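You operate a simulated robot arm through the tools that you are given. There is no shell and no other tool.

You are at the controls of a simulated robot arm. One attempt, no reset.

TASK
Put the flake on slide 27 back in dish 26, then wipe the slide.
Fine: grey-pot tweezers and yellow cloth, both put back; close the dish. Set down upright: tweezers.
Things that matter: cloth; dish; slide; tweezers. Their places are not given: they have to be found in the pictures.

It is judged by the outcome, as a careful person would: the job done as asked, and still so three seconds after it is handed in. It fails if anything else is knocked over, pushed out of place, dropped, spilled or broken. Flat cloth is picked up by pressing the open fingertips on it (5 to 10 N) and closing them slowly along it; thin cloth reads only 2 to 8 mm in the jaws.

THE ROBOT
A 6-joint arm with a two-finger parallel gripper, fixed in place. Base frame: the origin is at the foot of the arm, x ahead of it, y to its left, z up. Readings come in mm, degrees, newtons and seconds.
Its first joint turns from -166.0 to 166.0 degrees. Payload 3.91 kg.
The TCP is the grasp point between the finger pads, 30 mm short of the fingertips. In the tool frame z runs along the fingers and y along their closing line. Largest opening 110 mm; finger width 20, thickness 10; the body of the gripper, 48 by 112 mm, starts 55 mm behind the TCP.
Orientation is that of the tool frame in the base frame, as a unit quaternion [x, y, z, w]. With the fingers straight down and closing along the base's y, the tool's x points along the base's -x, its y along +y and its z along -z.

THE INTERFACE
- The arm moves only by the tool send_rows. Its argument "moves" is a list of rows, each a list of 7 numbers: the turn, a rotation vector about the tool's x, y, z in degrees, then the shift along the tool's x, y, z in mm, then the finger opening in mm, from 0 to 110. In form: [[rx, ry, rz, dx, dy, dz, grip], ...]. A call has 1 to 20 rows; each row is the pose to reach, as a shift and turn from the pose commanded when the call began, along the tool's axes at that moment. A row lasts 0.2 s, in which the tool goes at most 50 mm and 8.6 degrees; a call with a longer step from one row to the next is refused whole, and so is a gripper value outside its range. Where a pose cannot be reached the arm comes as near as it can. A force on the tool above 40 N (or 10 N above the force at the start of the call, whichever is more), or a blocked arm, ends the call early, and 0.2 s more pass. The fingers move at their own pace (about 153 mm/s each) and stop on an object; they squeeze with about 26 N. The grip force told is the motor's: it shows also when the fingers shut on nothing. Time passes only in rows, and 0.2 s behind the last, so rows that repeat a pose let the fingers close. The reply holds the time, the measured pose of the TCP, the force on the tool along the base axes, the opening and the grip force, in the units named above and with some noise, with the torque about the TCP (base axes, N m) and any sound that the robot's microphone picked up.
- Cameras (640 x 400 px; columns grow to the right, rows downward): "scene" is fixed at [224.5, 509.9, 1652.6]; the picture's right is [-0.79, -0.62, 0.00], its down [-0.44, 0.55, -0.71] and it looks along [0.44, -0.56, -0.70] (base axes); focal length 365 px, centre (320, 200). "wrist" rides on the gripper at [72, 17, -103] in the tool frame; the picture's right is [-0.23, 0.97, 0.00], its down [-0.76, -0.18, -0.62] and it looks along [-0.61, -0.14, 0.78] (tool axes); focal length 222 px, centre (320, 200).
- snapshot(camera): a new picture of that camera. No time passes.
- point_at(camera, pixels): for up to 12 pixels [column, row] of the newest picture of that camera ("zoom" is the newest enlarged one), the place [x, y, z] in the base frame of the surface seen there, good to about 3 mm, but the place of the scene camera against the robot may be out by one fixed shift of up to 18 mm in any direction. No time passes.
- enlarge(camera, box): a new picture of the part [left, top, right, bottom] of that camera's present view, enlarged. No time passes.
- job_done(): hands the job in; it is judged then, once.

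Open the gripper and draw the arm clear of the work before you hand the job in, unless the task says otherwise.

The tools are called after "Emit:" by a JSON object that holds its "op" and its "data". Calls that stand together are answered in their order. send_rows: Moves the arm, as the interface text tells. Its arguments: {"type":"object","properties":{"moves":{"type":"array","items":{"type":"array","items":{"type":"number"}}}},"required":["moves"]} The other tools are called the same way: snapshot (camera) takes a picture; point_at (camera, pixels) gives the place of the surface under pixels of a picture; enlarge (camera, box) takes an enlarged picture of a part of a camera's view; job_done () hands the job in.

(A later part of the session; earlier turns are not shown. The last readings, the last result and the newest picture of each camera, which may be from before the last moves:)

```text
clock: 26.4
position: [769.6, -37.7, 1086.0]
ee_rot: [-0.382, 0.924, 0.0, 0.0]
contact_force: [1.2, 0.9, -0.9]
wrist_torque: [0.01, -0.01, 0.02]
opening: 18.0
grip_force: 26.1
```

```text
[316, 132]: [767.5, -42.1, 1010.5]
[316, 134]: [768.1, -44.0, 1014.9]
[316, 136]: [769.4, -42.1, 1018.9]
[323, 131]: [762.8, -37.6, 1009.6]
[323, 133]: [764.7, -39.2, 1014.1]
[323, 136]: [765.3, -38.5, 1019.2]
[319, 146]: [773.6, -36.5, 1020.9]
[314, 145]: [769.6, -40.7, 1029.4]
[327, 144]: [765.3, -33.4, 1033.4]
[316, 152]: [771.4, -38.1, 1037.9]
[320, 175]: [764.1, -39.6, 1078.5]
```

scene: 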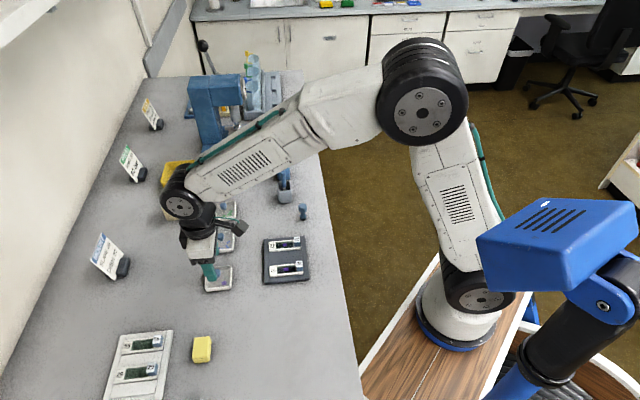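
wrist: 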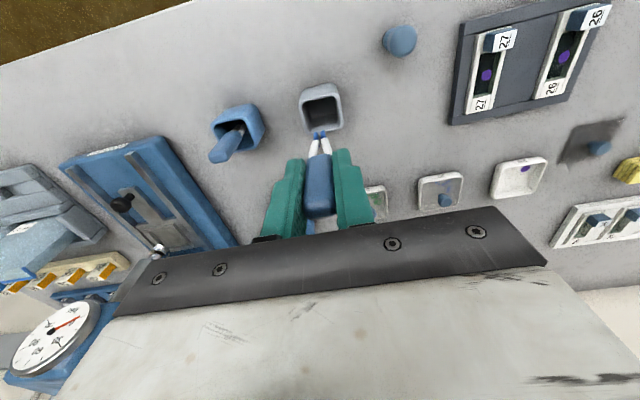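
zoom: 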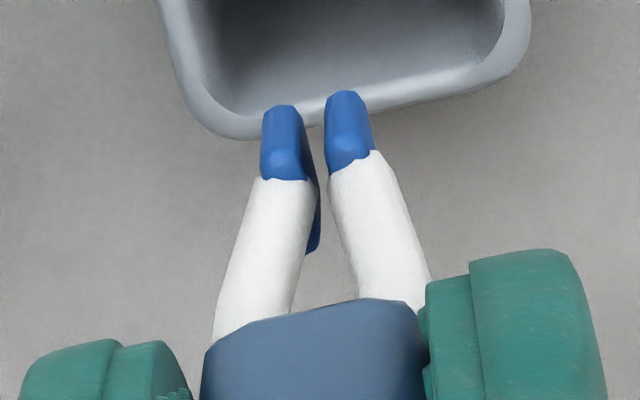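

Tip ends sit about 77–79 mm below the TCP on the tool axis. I carry the tweezers over slide 27's flake (~(647,103)), staying high, and look again.

Emit:
{"op": "send_rows", "data": {"moves": [[0, 0, 0, -3, 37, 0, 12], [0, 0, 0, -6, 74, 0, 12], [0, 0, 0, -9, 111, 0, 12], [0, 0, 0, -11, 148, 0, 12], [0, 0, 0, -12.7, 183.8, 0, 12], [0, 0, 0, -12.7, 183.8, 20, 12], [0, 0, 0, -12.7, 183.8, 35, 12], [0, 0, 0, -12.7, 183.8, 35, 12]]}}

Emit:
{"op": "snapshot", "data": {"camera": "wrist"}}

Emit:
{"op": "enlarge", "data": {"camera": "wrist", "box": [260, 70, 380, 180]}}

Emit:
{"op": "enlarge", "data": {"camera": "scene", "box": [235, 190, 335, 300]}}

```text
clock: 28.2
position: [645.5, 99.9, 1050.3]
ee_rot: [-0.383, 0.924, 0.0, 0.0]
contact_force: [0.2, 0.3, -1.5]
wrist_torque: [-0.01, -0.04, -0.02]
opening: 18.0
grip_force: 25.9
```

```text
taken
```

wrist: 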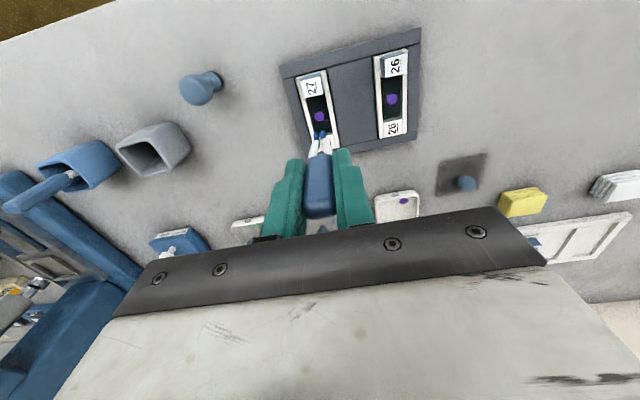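

```text
3.64 times, centred on (320, 125) of wrist
```

zoom: 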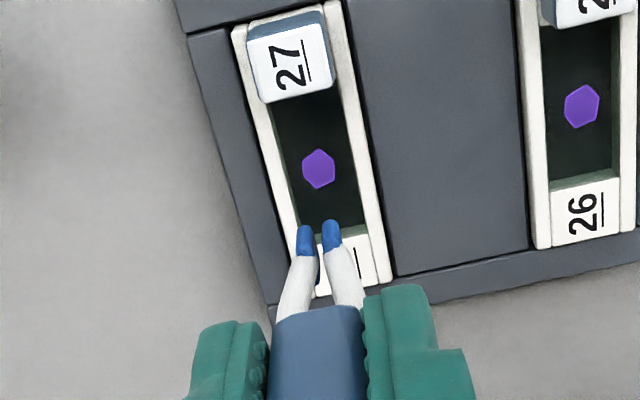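

```text
3.64 times, centred on (285, 245) of scene
```

zoom: 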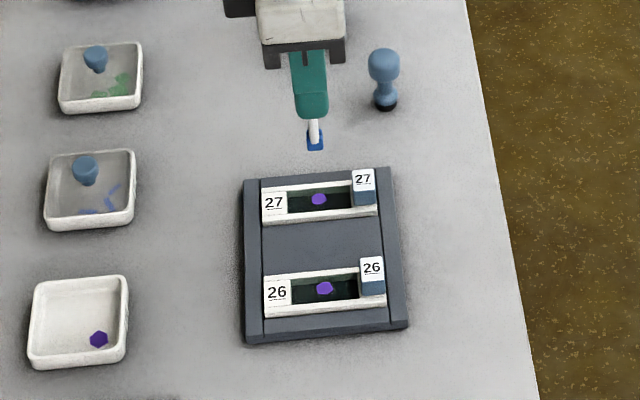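

The flake on 27 is at wrist (319.7,116.5), the tips just above it. I measure flake, rails and window surface precisely.

Emit:
{"op": "point_at", "data": {"camera": "wrist", "pixels": [[319.7, 116.5], [318, 116], [321, 117], [392.5, 99], [317, 107], [322, 124], [307, 112], [332, 108], [310, 87], [323, 131], [316, 133], [335, 137]]}}

Emit:
{"op": "enlarge", "data": {"camera": "wrist", "box": [295, 95, 345, 140]}}

```text
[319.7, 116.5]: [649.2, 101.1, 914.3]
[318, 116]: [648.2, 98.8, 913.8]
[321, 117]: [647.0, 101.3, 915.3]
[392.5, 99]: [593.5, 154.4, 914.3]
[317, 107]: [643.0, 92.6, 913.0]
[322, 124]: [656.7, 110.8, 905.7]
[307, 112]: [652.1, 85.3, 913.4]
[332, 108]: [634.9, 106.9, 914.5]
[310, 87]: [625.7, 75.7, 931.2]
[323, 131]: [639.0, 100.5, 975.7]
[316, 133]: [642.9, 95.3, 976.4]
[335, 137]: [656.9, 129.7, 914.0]
```

```text
8.89 times, centred on (320, 118) of wrist
```

zoom: 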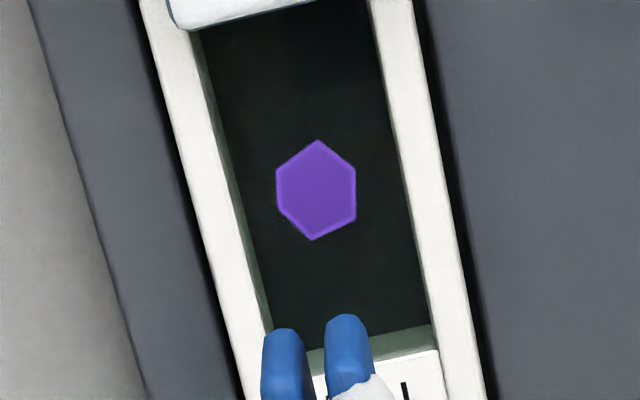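

The flake lies ~3.5 mm further along -tool x and ~1 mm in -y from the tip axis. I correct and descend to about 10 mm above it, then look.

Emit:
{"op": "send_rows", "data": {"moves": [[0, 0, 0, -3.5, -1.2, 10, 12], [0, 0, 0, -3.5, -1.2, 25, 12], [0, 0, 0, -3.5, -1.2, 38, 12], [0, 0, 0, -3.5, -1.2, 47, 12], [0, 0, 0, -3.5, -1.2, 47, 12]]}}

Emit:
{"op": "enlarge", "data": {"camera": "wrist", "box": [285, 95, 355, 155]}}

Emit:
{"op": "enlarge", "data": {"camera": "scene", "box": [255, 215, 315, 275]}}

```text
clock: 29.4
position: [649.1, 105.6, 1001.9]
ee_rot: [-0.383, 0.924, 0.0, 0.0]
contact_force: [0.4, 0.4, -0.8]
wrist_torque: [0.0, -0.01, -0.01]
opening: 18.3
grip_force: 25.3
```

```text
6.67 times, centred on (320, 125) of wrist
```

zoom: 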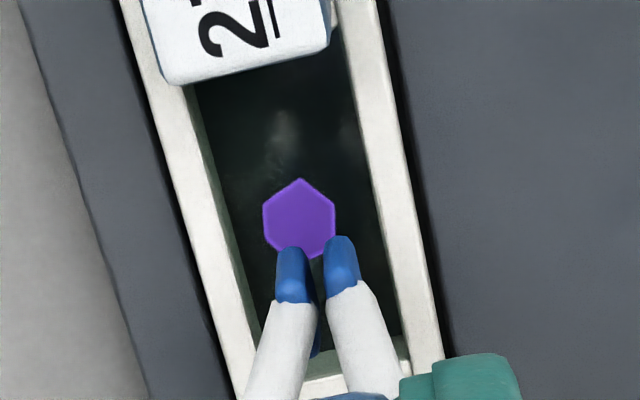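

```text
6.67 times, centred on (285, 245) of scene
```

zoom: 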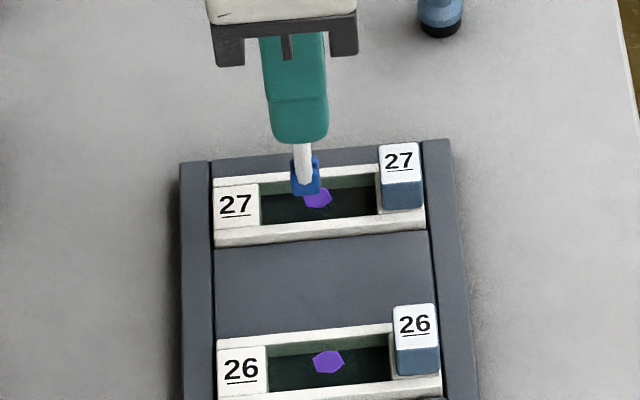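

The two views suggest the tip is now a few mm too far along the slide (away from the robot). I dwell to let the arm settle and re-measure.

Emit:
{"op": "send_rows", "data": {"moves": [[0, 0, 0, 0, 0, 0, 12], [0, 0, 0, 0, 0, 0, 12], [0, 0, 0, 0, 0, 0, 12]]}}

Emit:
{"op": "enlarge", "data": {"camera": "wrist", "box": [285, 95, 355, 155]}}

Emit:
{"op": "point_at", "data": {"camera": "zoom", "pixels": [[299, 210], [285, 220], [315, 225], [291, 262], [340, 250], [300, 170], [318, 350], [210, 250], [390, 200]]}}

Emit:
{"op": "enlarge", "data": {"camera": "scene", "box": [255, 215, 315, 275]}}

Emit:
{"op": "point_at", "data": {"camera": "zoom", "pixels": [[318, 198], [323, 202], [306, 185], [306, 178], [328, 362], [299, 190], [314, 186]]}}

```text
clock: 30.2
position: [649.7, 104.4, 1002.1]
ee_rot: [-0.383, 0.924, 0.0, 0.0]
contact_force: [0.2, 0.3, -0.3]
wrist_torque: [0.03, 0.02, 0.02]
opening: 18.2
grip_force: 25.8
```

```text
6.67 times, centred on (320, 125) of wrist
```

zoom: 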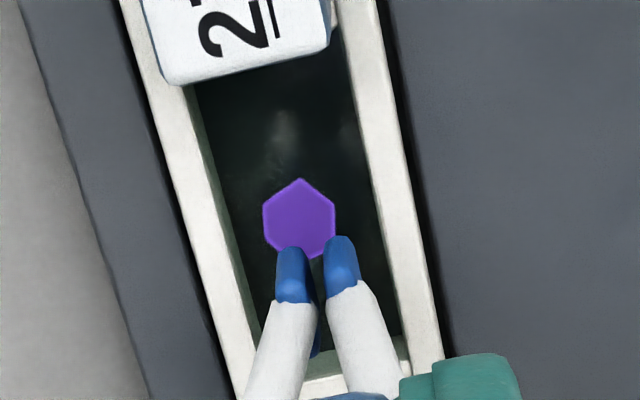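

```text
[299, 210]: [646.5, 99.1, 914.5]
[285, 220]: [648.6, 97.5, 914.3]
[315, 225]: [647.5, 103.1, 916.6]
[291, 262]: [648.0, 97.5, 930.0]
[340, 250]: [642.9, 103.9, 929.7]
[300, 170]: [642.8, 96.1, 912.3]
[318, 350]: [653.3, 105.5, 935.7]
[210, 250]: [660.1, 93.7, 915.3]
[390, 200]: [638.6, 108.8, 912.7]
```

```text
6.67 times, centred on (285, 245) of scene
```

zoom: 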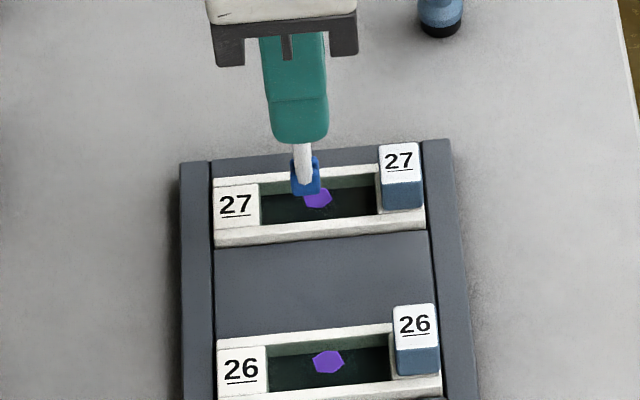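

```text
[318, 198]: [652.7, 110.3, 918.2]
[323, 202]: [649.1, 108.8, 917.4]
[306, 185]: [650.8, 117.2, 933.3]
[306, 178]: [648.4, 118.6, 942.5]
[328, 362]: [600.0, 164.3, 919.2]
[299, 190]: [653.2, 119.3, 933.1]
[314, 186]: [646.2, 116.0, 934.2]
```

Both views agree the tip is about 4 mm too far along and 2 mm to the +y side. I correct and descend 6 mm, then re-check.

Emit:
{"op": "send_rows", "data": {"moves": [[0, 0, 0, 2, -1, 0, 12], [0, 0, 0, 3.8, -2, 3, 12], [0, 0, 0, 3.8, -2, 6, 12], [0, 0, 0, 3.8, -2, 6, 12], [0, 0, 0, 3.8, -2, 6, 12]]}}

Emit:
{"op": "enlarge", "data": {"camera": "wrist", "box": [285, 95, 355, 155]}}

Emit:
{"op": "enlarge", "data": {"camera": "scene", "box": [265, 220, 305, 260]}}

```text
clock: 31.4
position: [649.9, 100.6, 997.2]
ee_rot: [-0.383, 0.924, 0.0, 0.0]
contact_force: [-0.2, 0.4, -0.3]
wrist_torque: [0.02, -0.02, -0.01]
opening: 18.1
grip_force: 25.8
```

```text
6.67 times, centred on (320, 125) of wrist
```

zoom: 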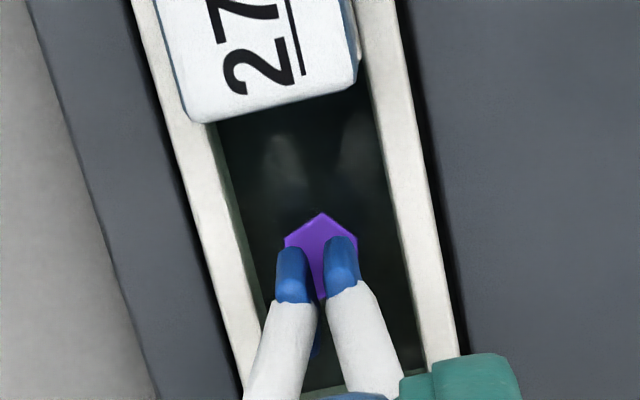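

```text
10.00 times, centred on (285, 240) of scene
```

zoom: 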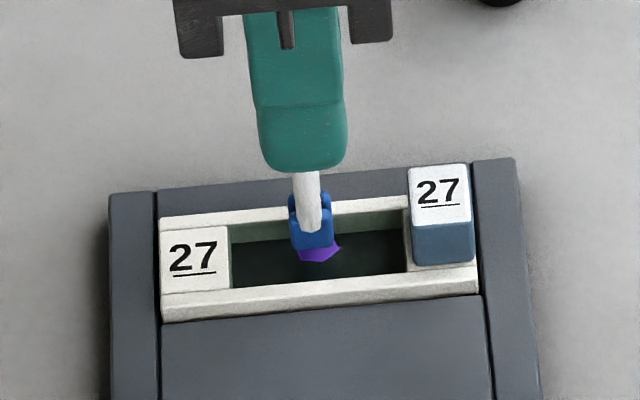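

Now the tips are nearly centred over the flake. I nudge 1 mm and descend 4 mm, then check force and image.

Emit:
{"op": "send_rows", "data": {"moves": [[0, 0, 0, 1, 0, 1, 12], [0, 0, 0, 1, 0, 2, 12], [0, 0, 0, 1, 0, 3, 12], [0, 0, 0, 1, 0, 4, 12], [0, 0, 0, 1, 0, 4, 12]]}}

Emit:
{"op": "enlarge", "data": {"camera": "wrist", "box": [285, 95, 355, 155]}}

Emit:
{"op": "enlarge", "data": {"camera": "scene", "box": [265, 220, 305, 260]}}

```text
clock: 32.6
position: [647.6, 98.7, 991.4]
ee_rot: [-0.383, 0.924, 0.0, -0.001]
contact_force: [0.1, -0.1, -0.6]
wrist_torque: [-0.02, 0.02, 0.01]
opening: 17.7
grip_force: 25.8
```

```text
6.67 times, centred on (320, 125) of wrist
```

zoom: 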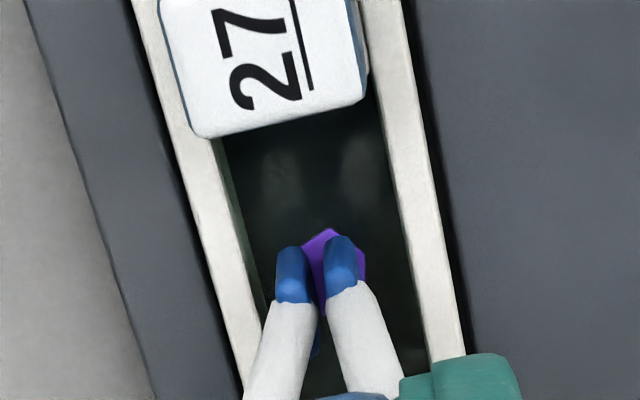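

```text
10.00 times, centred on (285, 240) of scene
```

zoom: 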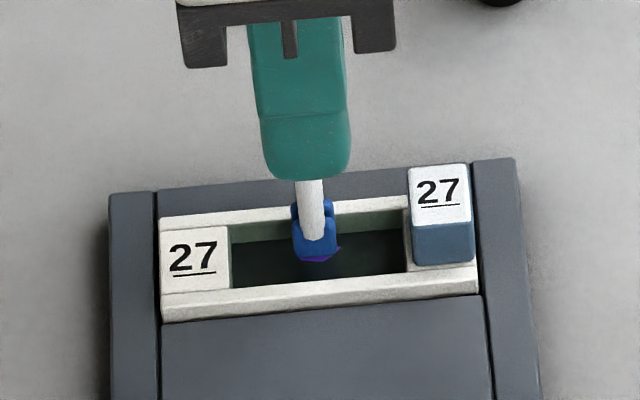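

Flake is ~1.3 mm to the right (+tool y) of the tips; I correct that and descend in half-millimetre steps.

Emit:
{"op": "send_rows", "data": {"moves": [[0, 0, 0, 0, 1.3, 0, 12], [0, 0, 0, 0, 1.3, 0.5, 12], [0, 0, 0, 0, 1.3, 1, 12], [0, 0, 0, 0, 1.3, 1.5, 12], [0, 0, 0, 0, 1.3, 1.5, 12]]}}

Emit:
{"op": "enlarge", "data": {"camera": "wrist", "box": [285, 95, 355, 155]}}

Emit:
{"op": "enlarge", "data": {"camera": "scene", "box": [265, 220, 305, 260]}}

```text
clock: 33.8
position: [650.0, 101.1, 992.1]
ee_rot: [-0.383, 0.924, 0.0, 0.0]
contact_force: [1.1, -0.1, 4.9]
wrist_torque: [-0.08, 0.0, -0.03]
opening: 18.1
grip_force: 26.0
```

```text
6.67 times, centred on (320, 125) of wrist
```

zoom: 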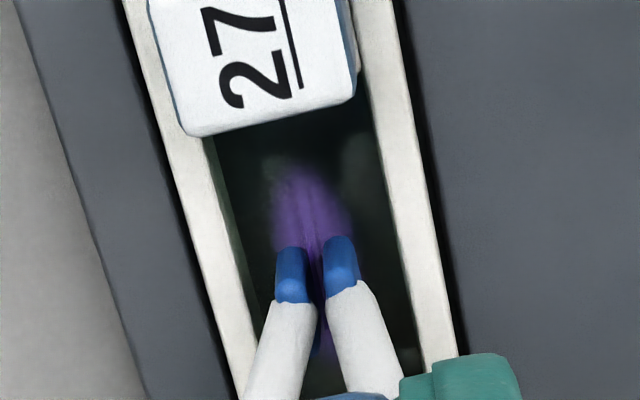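

```text
10.00 times, centred on (285, 240) of scene
```

zoom: 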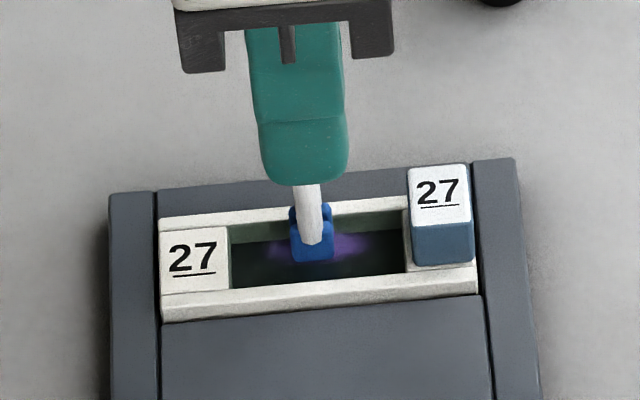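

Contact at 4.9 N and the purple on the slide turned to a smear around the tips – likely the flake's taken up, leaving residue. I lift straight and inspect.

Emit:
{"op": "send_rows", "data": {"moves": [[0, 0, 0, 0, 0, -1, 12], [0, 0, 0, 0, 0, -3, 12], [0, 0, 0, 0, 0, -8, 12], [0, 0, 0, 0, 0, -20, 12], [0, 0, 0, 0, 0, -40, 12], [0, 0, 0, 0, 0, -40, 12]]}}

Emit:
{"op": "snapshot", "data": {"camera": "wrist"}}

Emit:
{"op": "enlarge", "data": {"camera": "wrist", "box": [270, 80, 370, 170]}}

Emit:
{"op": "enlarge", "data": {"camera": "scene", "box": [255, 200, 315, 260]}}

```text
clock: 35.2
position: [648.8, 102.2, 1032.2]
ee_rot: [-0.383, 0.924, 0.0, 0.0]
contact_force: [0.4, -0.6, -0.5]
wrist_torque: [0.02, 0.0, 0.0]
opening: 18.0
grip_force: 26.1
```

```text
taken
```

wrist: 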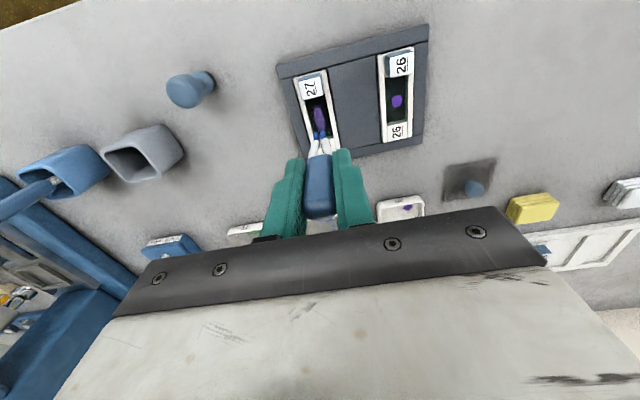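

```text
4.44 times, centred on (320, 125) of wrist
```

zoom: 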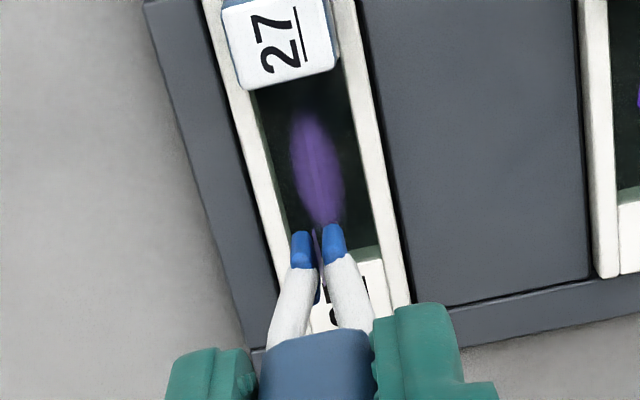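

```text
6.67 times, centred on (285, 230) of scene
```

zoom: 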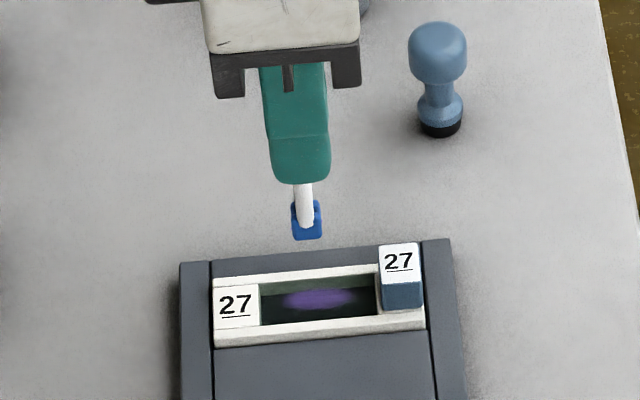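

A purple sliver is held between the tips (zoom (318,250)), and an elongated smear remains on slide 27. I carry the flake over dish 26, staying high.

Emit:
{"op": "send_rows", "data": {"moves": [[0, 0, 0, 0, 0, -15, 12], [0, 0, 0, -33, 15, -15, 12], [0, 0, 0, -66, 30, -15, 12], [0, 0, 0, -99, 45, -15, 12], [0, 0, 0, -132, 61, -15, 12], [0, 0, 0, -165, 76, -15, 12], [0, 0, 0, -165, 76, -15, 12], [0, 0, 0, -165, 76, -15, 12]]}}

Emit:
{"op": "snapshot", "data": {"camera": "wrist"}}

Emit:
{"op": "enlarge", "data": {"camera": "wrist", "box": [260, 80, 380, 180]}}

Emit:
{"op": "enlarge", "data": {"camera": "scene", "box": [185, 220, 265, 300]}}

```text
clock: 37.0
position: [711.8, 272.6, 1046.5]
ee_rot: [-0.383, 0.924, 0.0, 0.0]
contact_force: [0.7, -0.2, 0.2]
wrist_torque: [0.0, -0.03, -0.03]
opening: 17.9
grip_force: 25.6
```

```text
taken
```

wrist: 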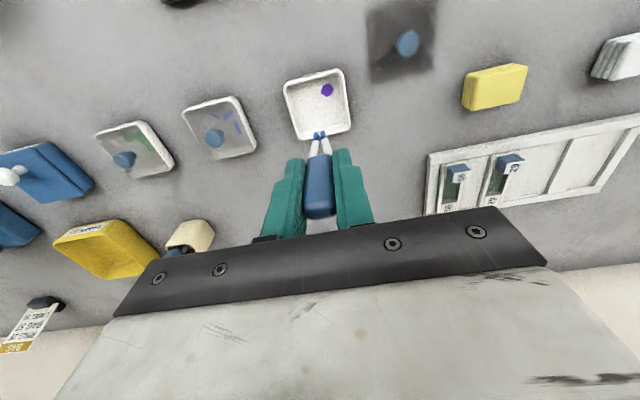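

```text
4.00 times, centred on (320, 130) of wrist
```

zoom: 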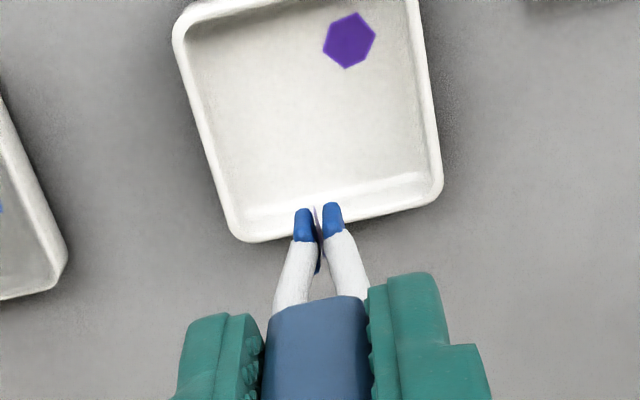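

```text
5.00 times, centred on (225, 260) of scene
```

zoom: 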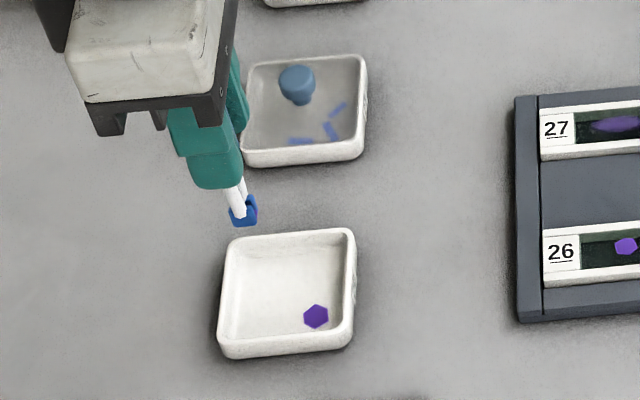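

The tip axis will land at zoom (320,126), mid-dish and clear of the other flake at (349,40). I descend to just above the floor.

Emit:
{"op": "send_rows", "data": {"moves": [[0, 0, 0, 0, 0, 15, 12], [0, 0, 0, 0, 0, 30, 12], [0, 0, 0, 0, 0, 45, 12], [0, 0, 0, 0, 0, 54, 12], [0, 0, 0, 0, 0, 58, 12], [0, 0, 0, 0, 0, 58, 12]]}}

Emit:
{"op": "enlarge", "data": {"camera": "wrist", "box": [260, 80, 380, 180]}}

Emit:
{"op": "enlarge", "data": {"camera": "scene", "box": [185, 220, 265, 300]}}

```text
clock: 38.4
position: [710.2, 273.2, 990.0]
ee_rot: [-0.383, 0.924, 0.0, 0.001]
contact_force: [-0.2, -0.4, -0.8]
wrist_torque: [-0.04, 0.02, 0.0]
opening: 18.1
grip_force: 25.8
```

```text
4.00 times, centred on (320, 130) of wrist
```

zoom: 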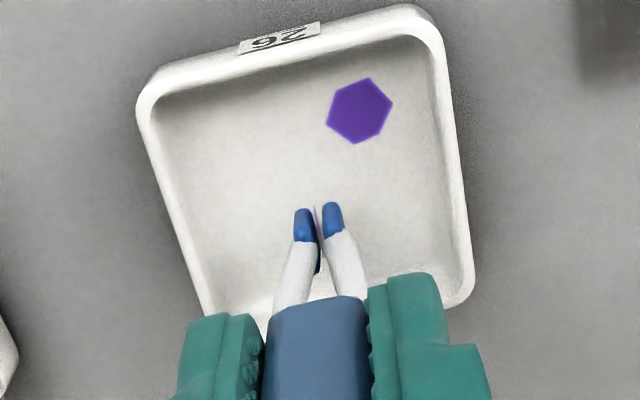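

```text
5.00 times, centred on (225, 260) of scene
```

zoom: 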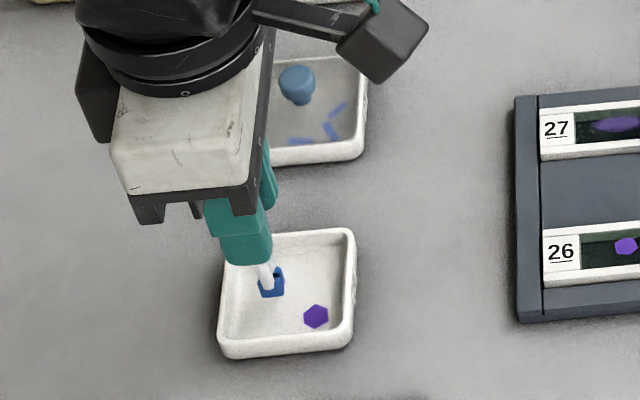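

Tips are inside the dish with the flake still between them, ~10 mm above the floor. I lower in small steps until light contact.

Emit:
{"op": "send_rows", "data": {"moves": [[0, 0, 0, 0, 0, 2, 12], [0, 0, 0, 0, 0, 4, 12], [0, 0, 0, 0, 0, 5, 12], [0, 0, 0, 0, 0, 6, 12], [0, 0, 0, 0, 0, 6, 12]]}}

```text
clock: 39.6
position: [712.1, 270.3, 982.7]
ee_rot: [-0.382, 0.924, 0.0, 0.0]
contact_force: [0.4, -0.3, 0.1]
wrist_torque: [-0.02, 0.0, -0.02]
opening: 18.2
grip_force: 26.0
```

No contact yet at 982.7; continuing by half-millimetres.

Emit:
{"op": "send_rows", "data": {"moves": [[0, 0, 0, 0, 0, 0.5, 12], [0, 0, 0, 0, 0, 1, 12], [0, 0, 0, 0, 0, 1.5, 12], [0, 0, 0, 0, 0, 1.5, 12]]}}

Emit:
{"op": "enlarge", "data": {"camera": "wrist", "box": [290, 100, 350, 160]}}

```text
clock: 40.6
position: [711.1, 271.5, 981.9]
ee_rot: [-0.383, 0.924, 0.001, 0.0]
contact_force: [-1.2, -1.3, 10.2]
wrist_torque: [-0.06, 0.07, -0.01]
opening: 17.9
grip_force: 26.3
```

```text
6.67 times, centred on (320, 130) of wrist
```

zoom: 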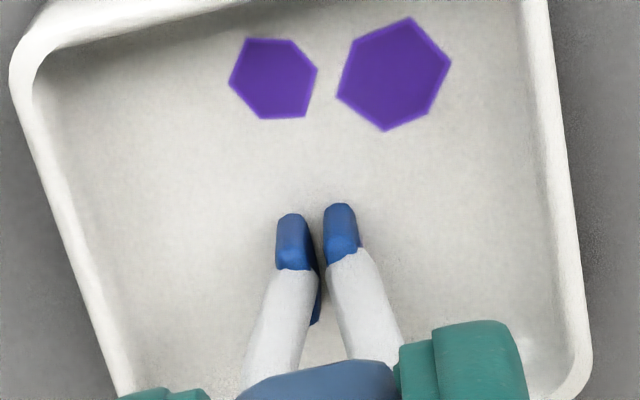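

The flake is now lying in dish 26 beside the other one, at zoom (273,78). I raise the tweezers straight out.

Emit:
{"op": "send_rows", "data": {"moves": [[0, 0, 0, 0, 0, -1.5, 12], [0, 0, 0, 0, 0, -5, 12], [0, 0, 0, 0, 0, -15, 12], [0, 0, 0, 0, 0, -35, 12], [0, 0, 0, 0, 0, -60, 12], [0, 0, 0, 0, 0, -85, 12], [0, 0, 0, 0, 0, -105, 12], [0, 0, 0, 0, 0, -105, 12]]}}

Emit:
{"op": "snapshot", "data": {"camera": "wrist"}}

Emit:
{"op": "enlarge", "data": {"camera": "wrist", "box": [260, 80, 380, 180]}}

Emit:
{"op": "enlarge", "data": {"camera": "scene", "box": [185, 220, 265, 300]}}

```text
clock: 42.4
position: [711.8, 272.9, 1084.9]
ee_rot: [-0.382, 0.924, -0.001, -0.001]
contact_force: [-0.1, 0.4, 0.3]
wrist_torque: [-0.01, -0.01, 0.02]
opening: 17.8
grip_force: 26.1
```

```text
taken
```

wrist: 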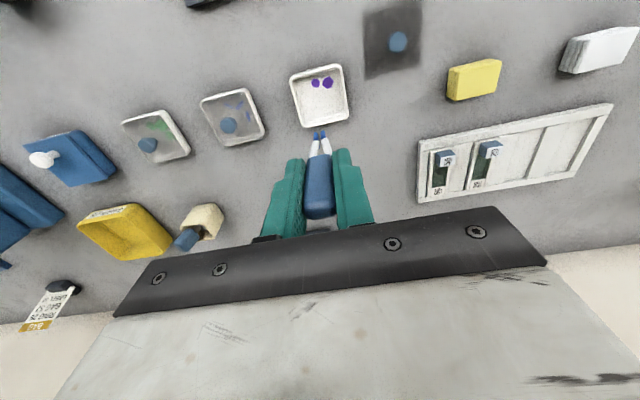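

```text
4.00 times, centred on (320, 130) of wrist
```

zoom: 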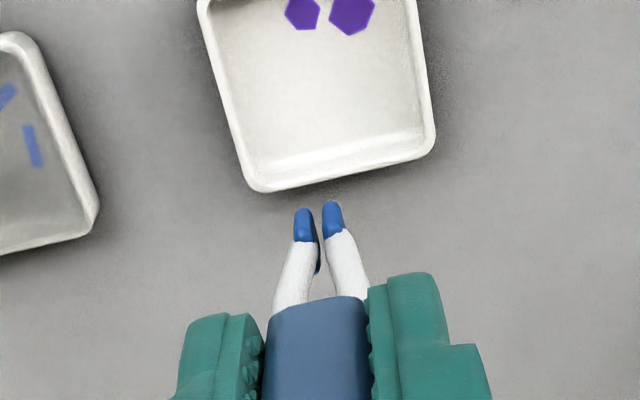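

```text
5.00 times, centred on (225, 260) of scene
```

zoom: 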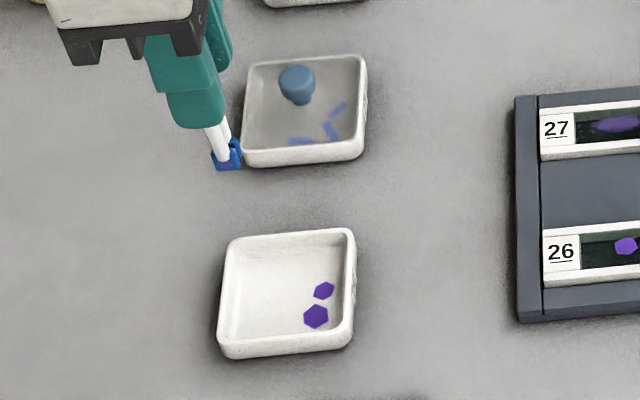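

Dish 26 now holds the returned flake. I carry the tweezers back above the grey pot by reversing the commanded offsets.

Emit:
{"op": "send_rows", "data": {"moves": [[0, 0, 0, 22, -32, -5, 12], [0, 0, 0, 44, -64, -10, 12], [0, 0, 0, 66, -97, -10, 12], [0, 0, 0, 88, -129, -10, 12], [0, 0, 0, 110, -161, -10, 12], [0, 0, 0, 132, -193, -10, 12], [0, 0, 0, 154, -226, -10, 12], [0, 0, 0, 176.4, -257.9, -5, 12], [0, 0, 0, 176.4, -257.9, 0, 12], [0, 0, 0, 176.4, -257.9, 0, 12]]}}

Emit:
{"op": "snapshot", "data": {"camera": "wrist"}}

Emit:
{"op": "enlarge", "data": {"camera": "wrist", "box": [260, 80, 380, 190]}}

Emit:
{"op": "enlarge", "data": {"camera": "scene", "box": [240, 100, 340, 220]}}

```text
clock: 44.6
position: [768.2, -37.8, 1085.7]
ee_rot: [-0.383, 0.924, 0.0, 0.0]
contact_force: [0.3, -1.0, -0.8]
wrist_torque: [0.02, 0.01, 0.01]
opening: 17.9
grip_force: 26.1
```

```text
taken
```

wrist: 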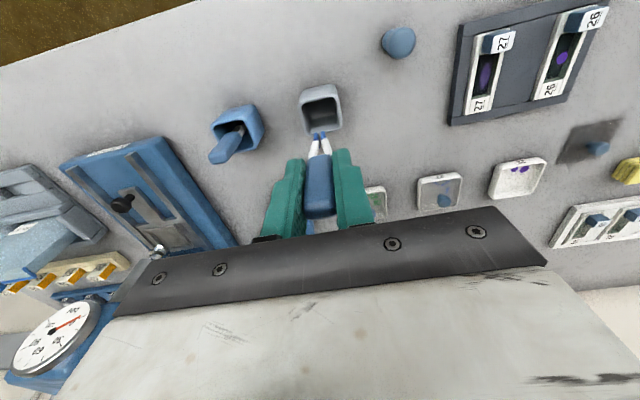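

```text
3.64 times, centred on (320, 135) of wrist
```

zoom: 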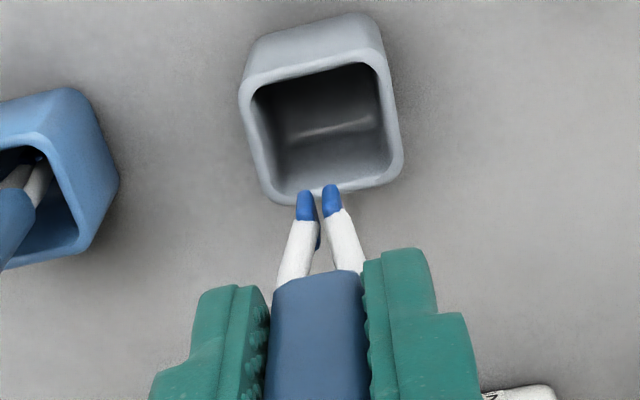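

```text
3.33 times, centred on (290, 160) of scene
```

zoom: 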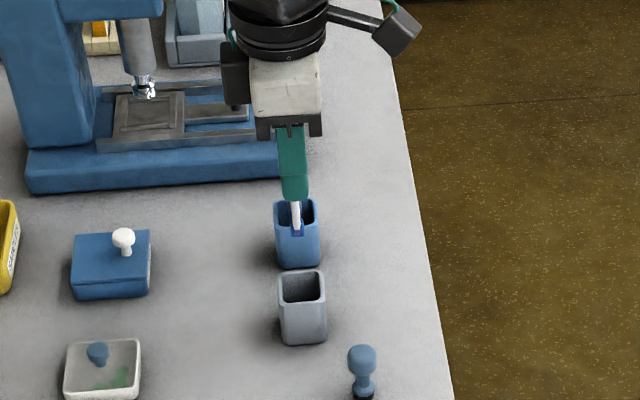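

The view matches the one right after the original lift. I lower the tweezers back into the pot, slow at the end.

Emit:
{"op": "send_rows", "data": {"moves": [[0, 0, 0, 0, 0, 20, 12], [0, 0, 0, 0, 0, 40, 12], [0, 0, 0, 0, 0, 58, 12], [0, 0, 0, 0, 0, 74, 12], [0, 0, 0, 0, 0, 88, 12], [0, 0, 0, 0, 0, 95, 12], [0, 0, 0, 0, 0, 98, 12], [0, 0, 0, 0, 0, 98, 12]]}}

Emit:
{"op": "enlarge", "data": {"camera": "wrist", "box": [260, 100, 380, 210]}}

```text
clock: 46.4
position: [768.5, -36.0, 988.7]
ee_rot: [-0.382, 0.924, -0.001, 0.0]
contact_force: [0.5, 0.1, 0.0]
wrist_torque: [0.0, 0.01, 0.01]
opening: 18.1
grip_force: 25.8
```

```text
3.64 times, centred on (320, 155) of wrist
```

zoom: 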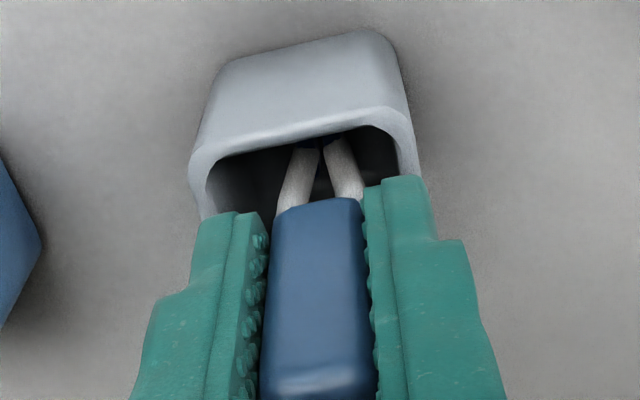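

Almost seated; I go the last 2–3 mm in half-millimetre steps watching the force.

Emit:
{"op": "send_rows", "data": {"moves": [[0, 0, 0, 0, 0, 0.7, 12], [0, 0, 0, 0, 0, 1.4, 12], [0, 0, 0, 0, 0, 2, 12], [0, 0, 0, 0, 0, 2.5, 12], [0, 0, 0, 0, 0, 2.5, 12]]}}

```text
clock: 47.6
position: [767.3, -36.3, 986.0]
ee_rot: [-0.382, 0.924, 0.0, 0.0]
contact_force: [1.0, 0.5, -0.5]
wrist_torque: [-0.01, 0.02, -0.03]
opening: 17.8
grip_force: 26.2
```

No contact yet (100.5 of 101 mm); a bit further.

Emit:
{"op": "send_rows", "data": {"moves": [[0, 0, 0, 0, 0, 0.5, 12], [0, 0, 0, 0, 0, 1, 12], [0, 0, 0, 0, 0, 1, 12]]}}

```text
clock: 48.4
position: [768.7, -36.7, 984.7]
ee_rot: [-0.383, 0.924, 0.0, 0.0]
contact_force: [0.5, -0.4, 0.6]
wrist_torque: [0.02, 0.01, 0.01]
opening: 18.1
grip_force: 26.0
```

Still free; another millimetre in small steps.

Emit:
{"op": "send_rows", "data": {"moves": [[0, 0, 0, 0, 0, 0.5, 12], [0, 0, 0, 0, 0, 1, 12], [0, 0, 0, 0, 0, 1, 12]]}}

```text
clock: 49.2
position: [768.8, -35.9, 983.6]
ee_rot: [-0.382, 0.924, -0.001, 0.0]
contact_force: [-0.3, -0.2, 5.8]
wrist_torque: [0.03, -0.01, 0.01]
opening: 18.1
grip_force: 26.3
```

Seated (5.8 N). I relax 0.5 mm, open slowly, check that it stands, then rise.

Emit:
{"op": "send_rows", "data": {"moves": [[0, 0, 0, 0, 0, -0.5, 16], [0, 0, 0, 0, 0, -0.5, 20], [0, 0, 0, 0, 0, -0.5, 26], [0, 0, 0, 0, 0, -0.5, 34], [0, 0, 0, 0, 0, -0.5, 40], [0, 0, 0, 0, 0, -0.5, 40]]}}

Emit:
{"op": "enlarge", "data": {"camera": "wrist", "box": [260, 100, 380, 210]}}

Emit:
{"op": "enlarge", "data": {"camera": "scene", "box": [240, 120, 340, 220]}}

```text
clock: 50.6
position: [768.1, -35.1, 984.4]
ee_rot: [-0.382, 0.924, 0.001, 0.0]
contact_force: [0.6, -0.1, -0.1]
wrist_torque: [0.0, 0.02, 0.01]
opening: 40.0
grip_force: 0.1
```

```text
3.64 times, centred on (320, 155) of wrist
```

zoom: 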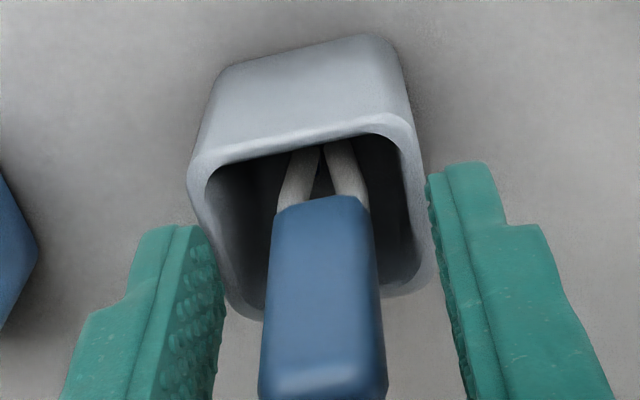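

```text
4.00 times, centred on (290, 170) of scene
```

zoom: 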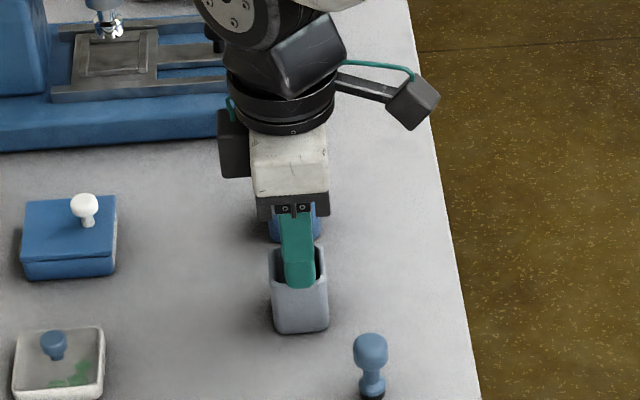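

The tweezers stand upright in the grey pot. I rise clear and travel back above the lid, reversing the offsets (dx −135.1, dy +345.7).

Emit:
{"op": "send_rows", "data": {"moves": [[0, 0, 0, 0, 0, -15, 40], [0, 0, 0, 0, 0, -45, 40], [0, 0, 0, 0, 0, -80, 40], [0, 0, 0, -15, 38, -80, 40], [0, 0, 0, -30, 77, -80, 40], [0, 0, 0, -45, 115, -80, 40], [0, 0, 0, -60, 154, -80, 36], [0, 0, 0, -75, 192, -80, 36], [0, 0, 0, -90, 231, -80, 36], [0, 0, 0, -105, 269, -80, 36], [0, 0, 0, -120, 308, -80, 36], [0, 0, 0, -135.1, 345.7, -60, 36], [0, 0, 0, -135.1, 345.7, -20, 36], [0, 0, 0, -135.1, 345.7, -20, 36]]}}

Emit:
{"op": "snapshot", "data": {"camera": "wrist"}}

Emit:
{"op": "snapshot", "data": {"camera": "scene"}}

Emit:
{"op": "enlarge", "data": {"camera": "scene", "box": [240, 120, 340, 220]}}

```text
clock: 53.6
position: [619.6, 306.1, 1003.5]
ee_rot: [-0.383, 0.924, 0.0, 0.0]
contact_force: [0.1, 0.0, 0.4]
wrist_torque: [0.02, -0.03, 0.0]
opening: 36.1
grip_force: 0.2
```

```text
taken
```

wrist: 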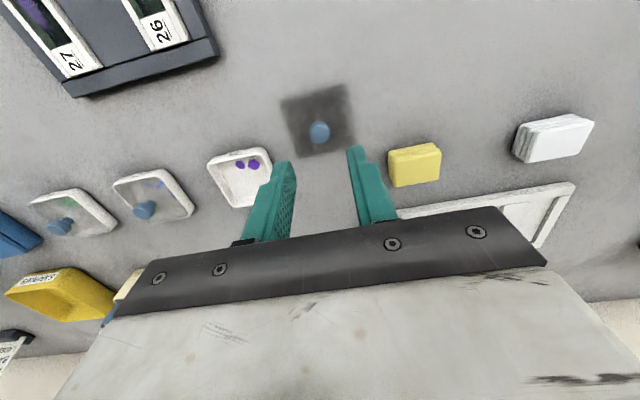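

```text
taken
```

scene: 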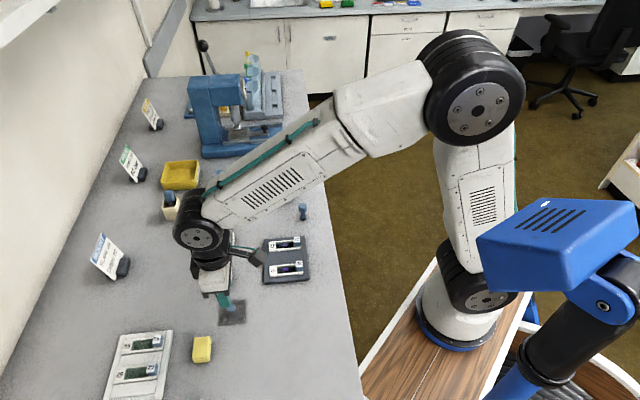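

```text
4.00 times, centred on (290, 170) of scene
```

zoom: 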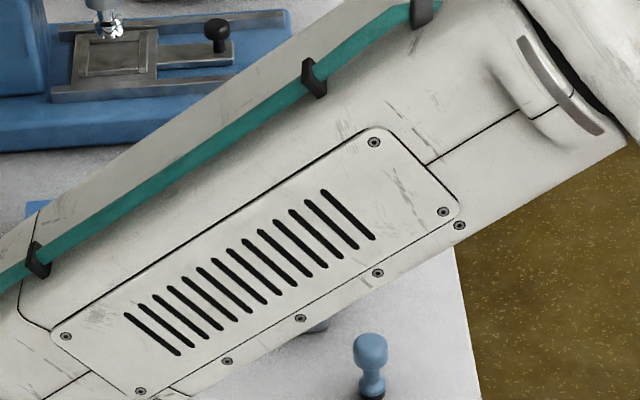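

The lid's knob is centred at wrist (319,131). I descend 66 mm to the release height and grip the knob.

Emit:
{"op": "send_rows", "data": {"moves": [[0, 0, 0, 0, 0, 20, 36], [0, 0, 0, 0, 0, 40, 36], [0, 0, 0, 0, 0, 56, 36], [0, 0, 0, 0, 0, 63, 36], [0, 0, 0, 0, 0, 65.5, 36], [0, 0, 0, 0, 0, 65.5, 26], [0, 0, 0, 0, 0, 65.5, 18], [0, 0, 0, 0, 0, 65.5, 10], [0, 0, 0, 0, 0, 65.5, 8]]}}

Emit:
{"op": "enlarge", "data": {"camera": "wrist", "box": [240, 90, 400, 210]}}

```text
clock: 55.6
position: [620.4, 304.2, 938.2]
ee_rot: [-0.383, 0.924, 0.0, 0.0]
contact_force: [0.1, -0.4, 0.2]
wrist_torque: [-0.01, -0.01, 0.04]
opening: 13.1
grip_force: 25.7
```

```text
3.33 times, centred on (320, 150) of wrist
```

zoom: 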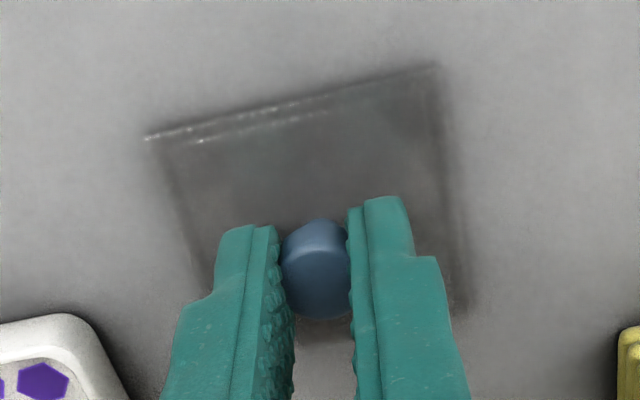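

Lid held at 13.1 mm. I lift it and bring it back above dish 26 with the exact reverse offset.

Emit:
{"op": "send_rows", "data": {"moves": [[0, 0, 0, 0, 0, -5, 8], [0, 0, 0, 0, 0, -25, 8], [0, 0, 0, 0, 0, -52, 8], [0, 0, 0, -12, -29, -52, 8], [0, 0, 0, -24, -58, -52, 8], [0, 0, 0, -35.7, -86.6, -52, 8], [0, 0, 0, -35.7, -86.6, -52, 8], [0, 0, 0, -35.7, -86.6, -35, 8], [0, 0, 0, -35.7, -86.6, -22, 8], [0, 0, 0, -35.7, -86.6, -22, 8]]}}

Emit:
{"op": "enlarge", "data": {"camera": "wrist", "box": [240, 80, 400, 200]}}

Emit:
{"op": "enlarge", "data": {"camera": "scene", "box": [170, 240, 270, 320]}}

```text
clock: 57.8
position: [707.1, 269.0, 960.9]
ee_rot: [-0.383, 0.924, 0.001, 0.0]
contact_force: [-0.9, 0.3, -0.1]
wrist_torque: [0.0, 0.02, -0.04]
opening: 13.4
grip_force: 25.8
```

```text
3.33 times, centred on (320, 140) of wrist
```

zoom: 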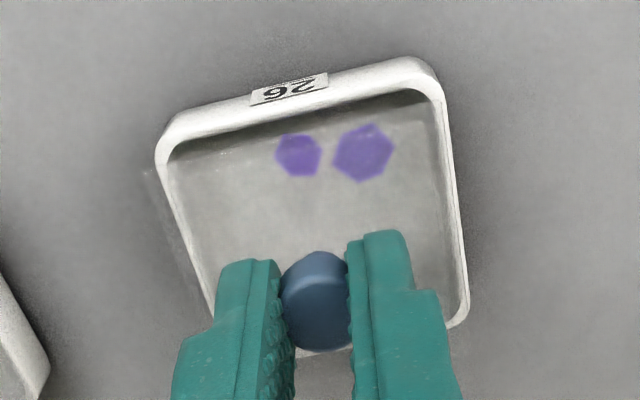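

```text
5.00 times, centred on (220, 280) of scene
```

zoom: 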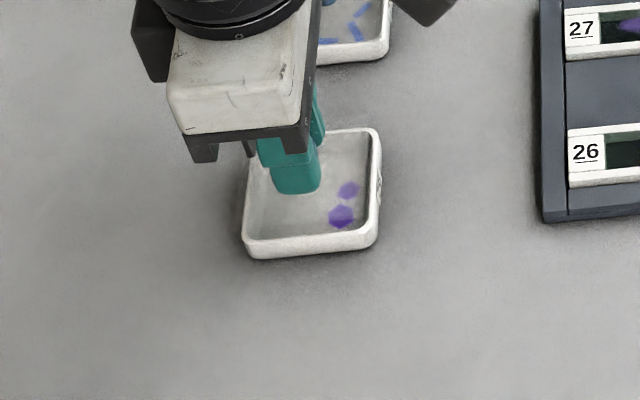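

The lid hovers 10 mm above its original height, aligned. I lower gently to seat it.

Emit:
{"op": "send_rows", "data": {"moves": [[0, 0, 0, 0, 0, 3, 8], [0, 0, 0, 0, 0, 5, 8], [0, 0, 0, 0, 0, 7, 8], [0, 0, 0, 0, 0, 8, 8], [0, 0, 0, 0, 0, 9, 8], [0, 0, 0, 0, 0, 9, 8]]}}

Emit:
{"op": "enlarge", "data": {"camera": "wrist", "box": [240, 80, 400, 200]}}

```text
clock: 59.2
position: [706.0, 267.8, 953.1]
ee_rot: [-0.383, 0.924, -0.001, 0.0]
contact_force: [1.9, -0.3, 7.6]
wrist_torque: [-0.02, -0.14, -0.01]
opening: 13.4
grip_force: 26.1
heard: snap
```

```text
3.33 times, centred on (320, 140) of wrist
```

zoom: 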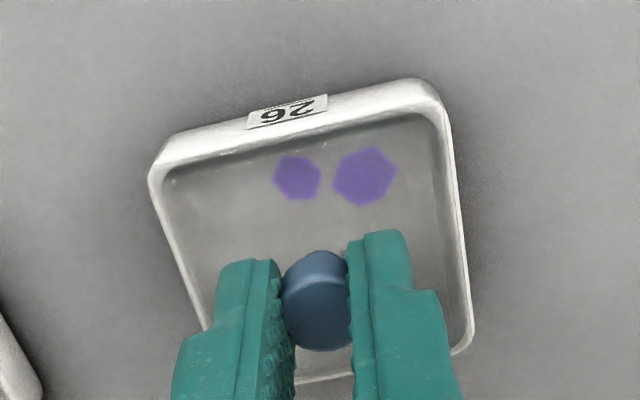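

A snap and 7.6 N: the lid seems seated, square within the rim. I release and rise to inspect.

Emit:
{"op": "send_rows", "data": {"moves": [[0, 0, 0, 0, 0, 0, 8], [0, 0, 0, 0, 0, -0.5, 16], [0, 0, 0, 0, 0, -0.5, 28], [0, 0, 0, 0, 0, -0.5, 36], [0, 0, 0, 0, 0, -20, 36], [0, 0, 0, 0, 0, -50, 36], [0, 0, 0, 0, 0, -70, 50], [0, 0, 0, 0, 0, -70, 60]]}}

Emit:
{"op": "snapshot", "data": {"camera": "wrist"}}

Emit:
{"op": "enlarge", "data": {"camera": "wrist", "box": [250, 70, 390, 170]}}

Emit:
{"op": "enlarge", "data": {"camera": "scene", "box": [180, 220, 260, 300]}}

```text
clock: 61.0
position: [704.7, 268.4, 1022.4]
ee_rot: [-0.383, 0.924, 0.0, 0.0]
contact_force: [0.1, 0.2, 0.6]
wrist_torque: [0.02, -0.01, -0.01]
opening: 59.8
grip_force: 0.0
```

```text
taken
```

wrist: 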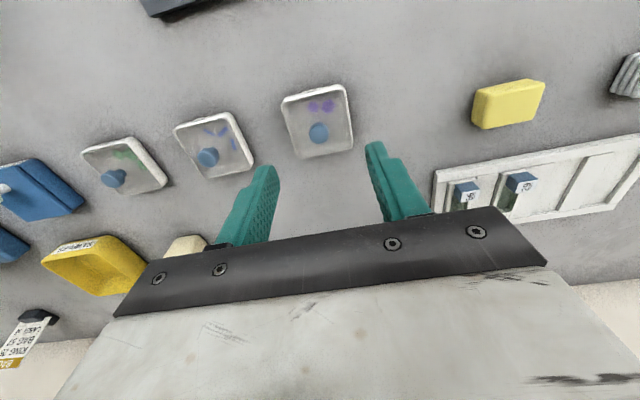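

```text
4.00 times, centred on (320, 120) of wrist
```

zoom: 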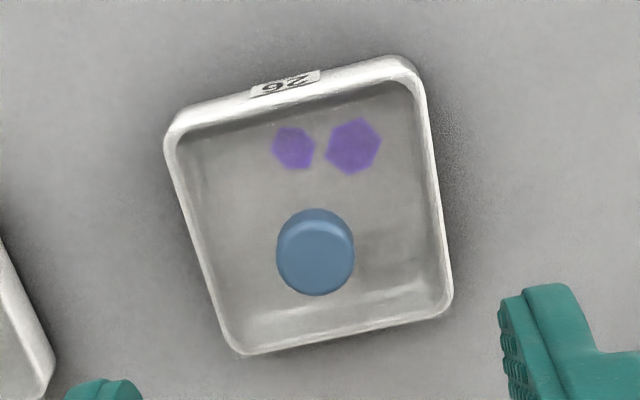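

```text
5.00 times, centred on (220, 260) of scene
```

zoom: 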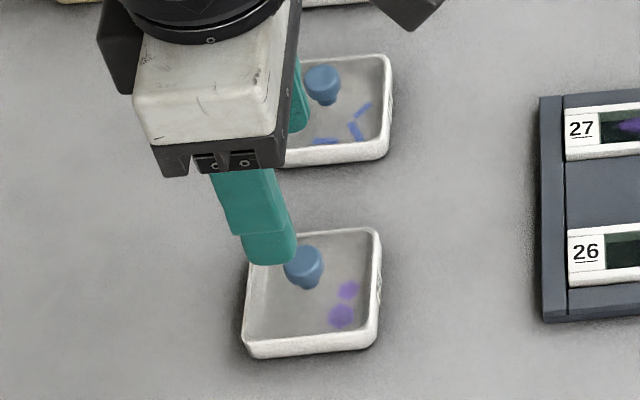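

Dish 26 is closed with both flakes inside. Next, I go to look at the yellow cloth (~(593,392)).

Emit:
{"op": "send_rows", "data": {"moves": [[0, 0, 0, 10, 37, 0, 80], [0, 0, 0, 20, 75, 0, 90], [0, 0, 0, 30, 112, 5, 90], [0, 0, 0, 40, 150, 15, 90], [0, 0, 0, 48.8, 186, 30, 90], [0, 0, 0, 48.8, 186, 30, 90]]}}

Emit:
{"op": "snapshot", "data": {"camera": "wrist"}}

Emit:
{"op": "enlarge", "data": {"camera": "wrist", "box": [250, 100, 390, 210]}}

Emit:
{"op": "enlarge", "data": {"camera": "scene", "box": [170, 310, 240, 380]}}

```text
clock: 62.4
position: [537.2, 363.5, 990.8]
ee_rot: [-0.382, 0.924, 0.001, 0.0]
contact_force: [-1.0, -0.3, -0.2]
wrist_torque: [0.0, 0.02, -0.01]
opening: 89.9
grip_force: 0.0
```

```text
taken
```

wrist: 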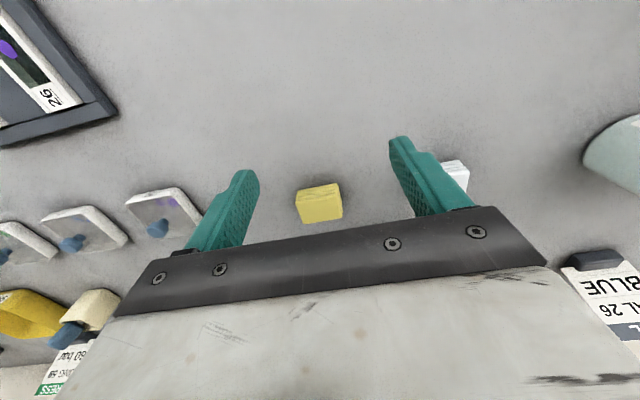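

```text
3.64 times, centred on (320, 155) of wrist
```

zoom: 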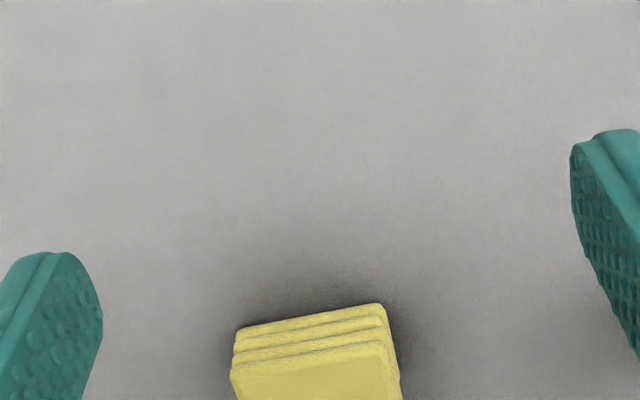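

```text
5.71 times, centred on (205, 345) of scene
```

zoom: 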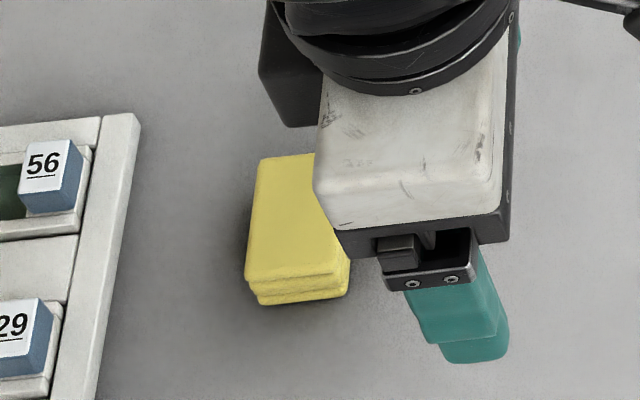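

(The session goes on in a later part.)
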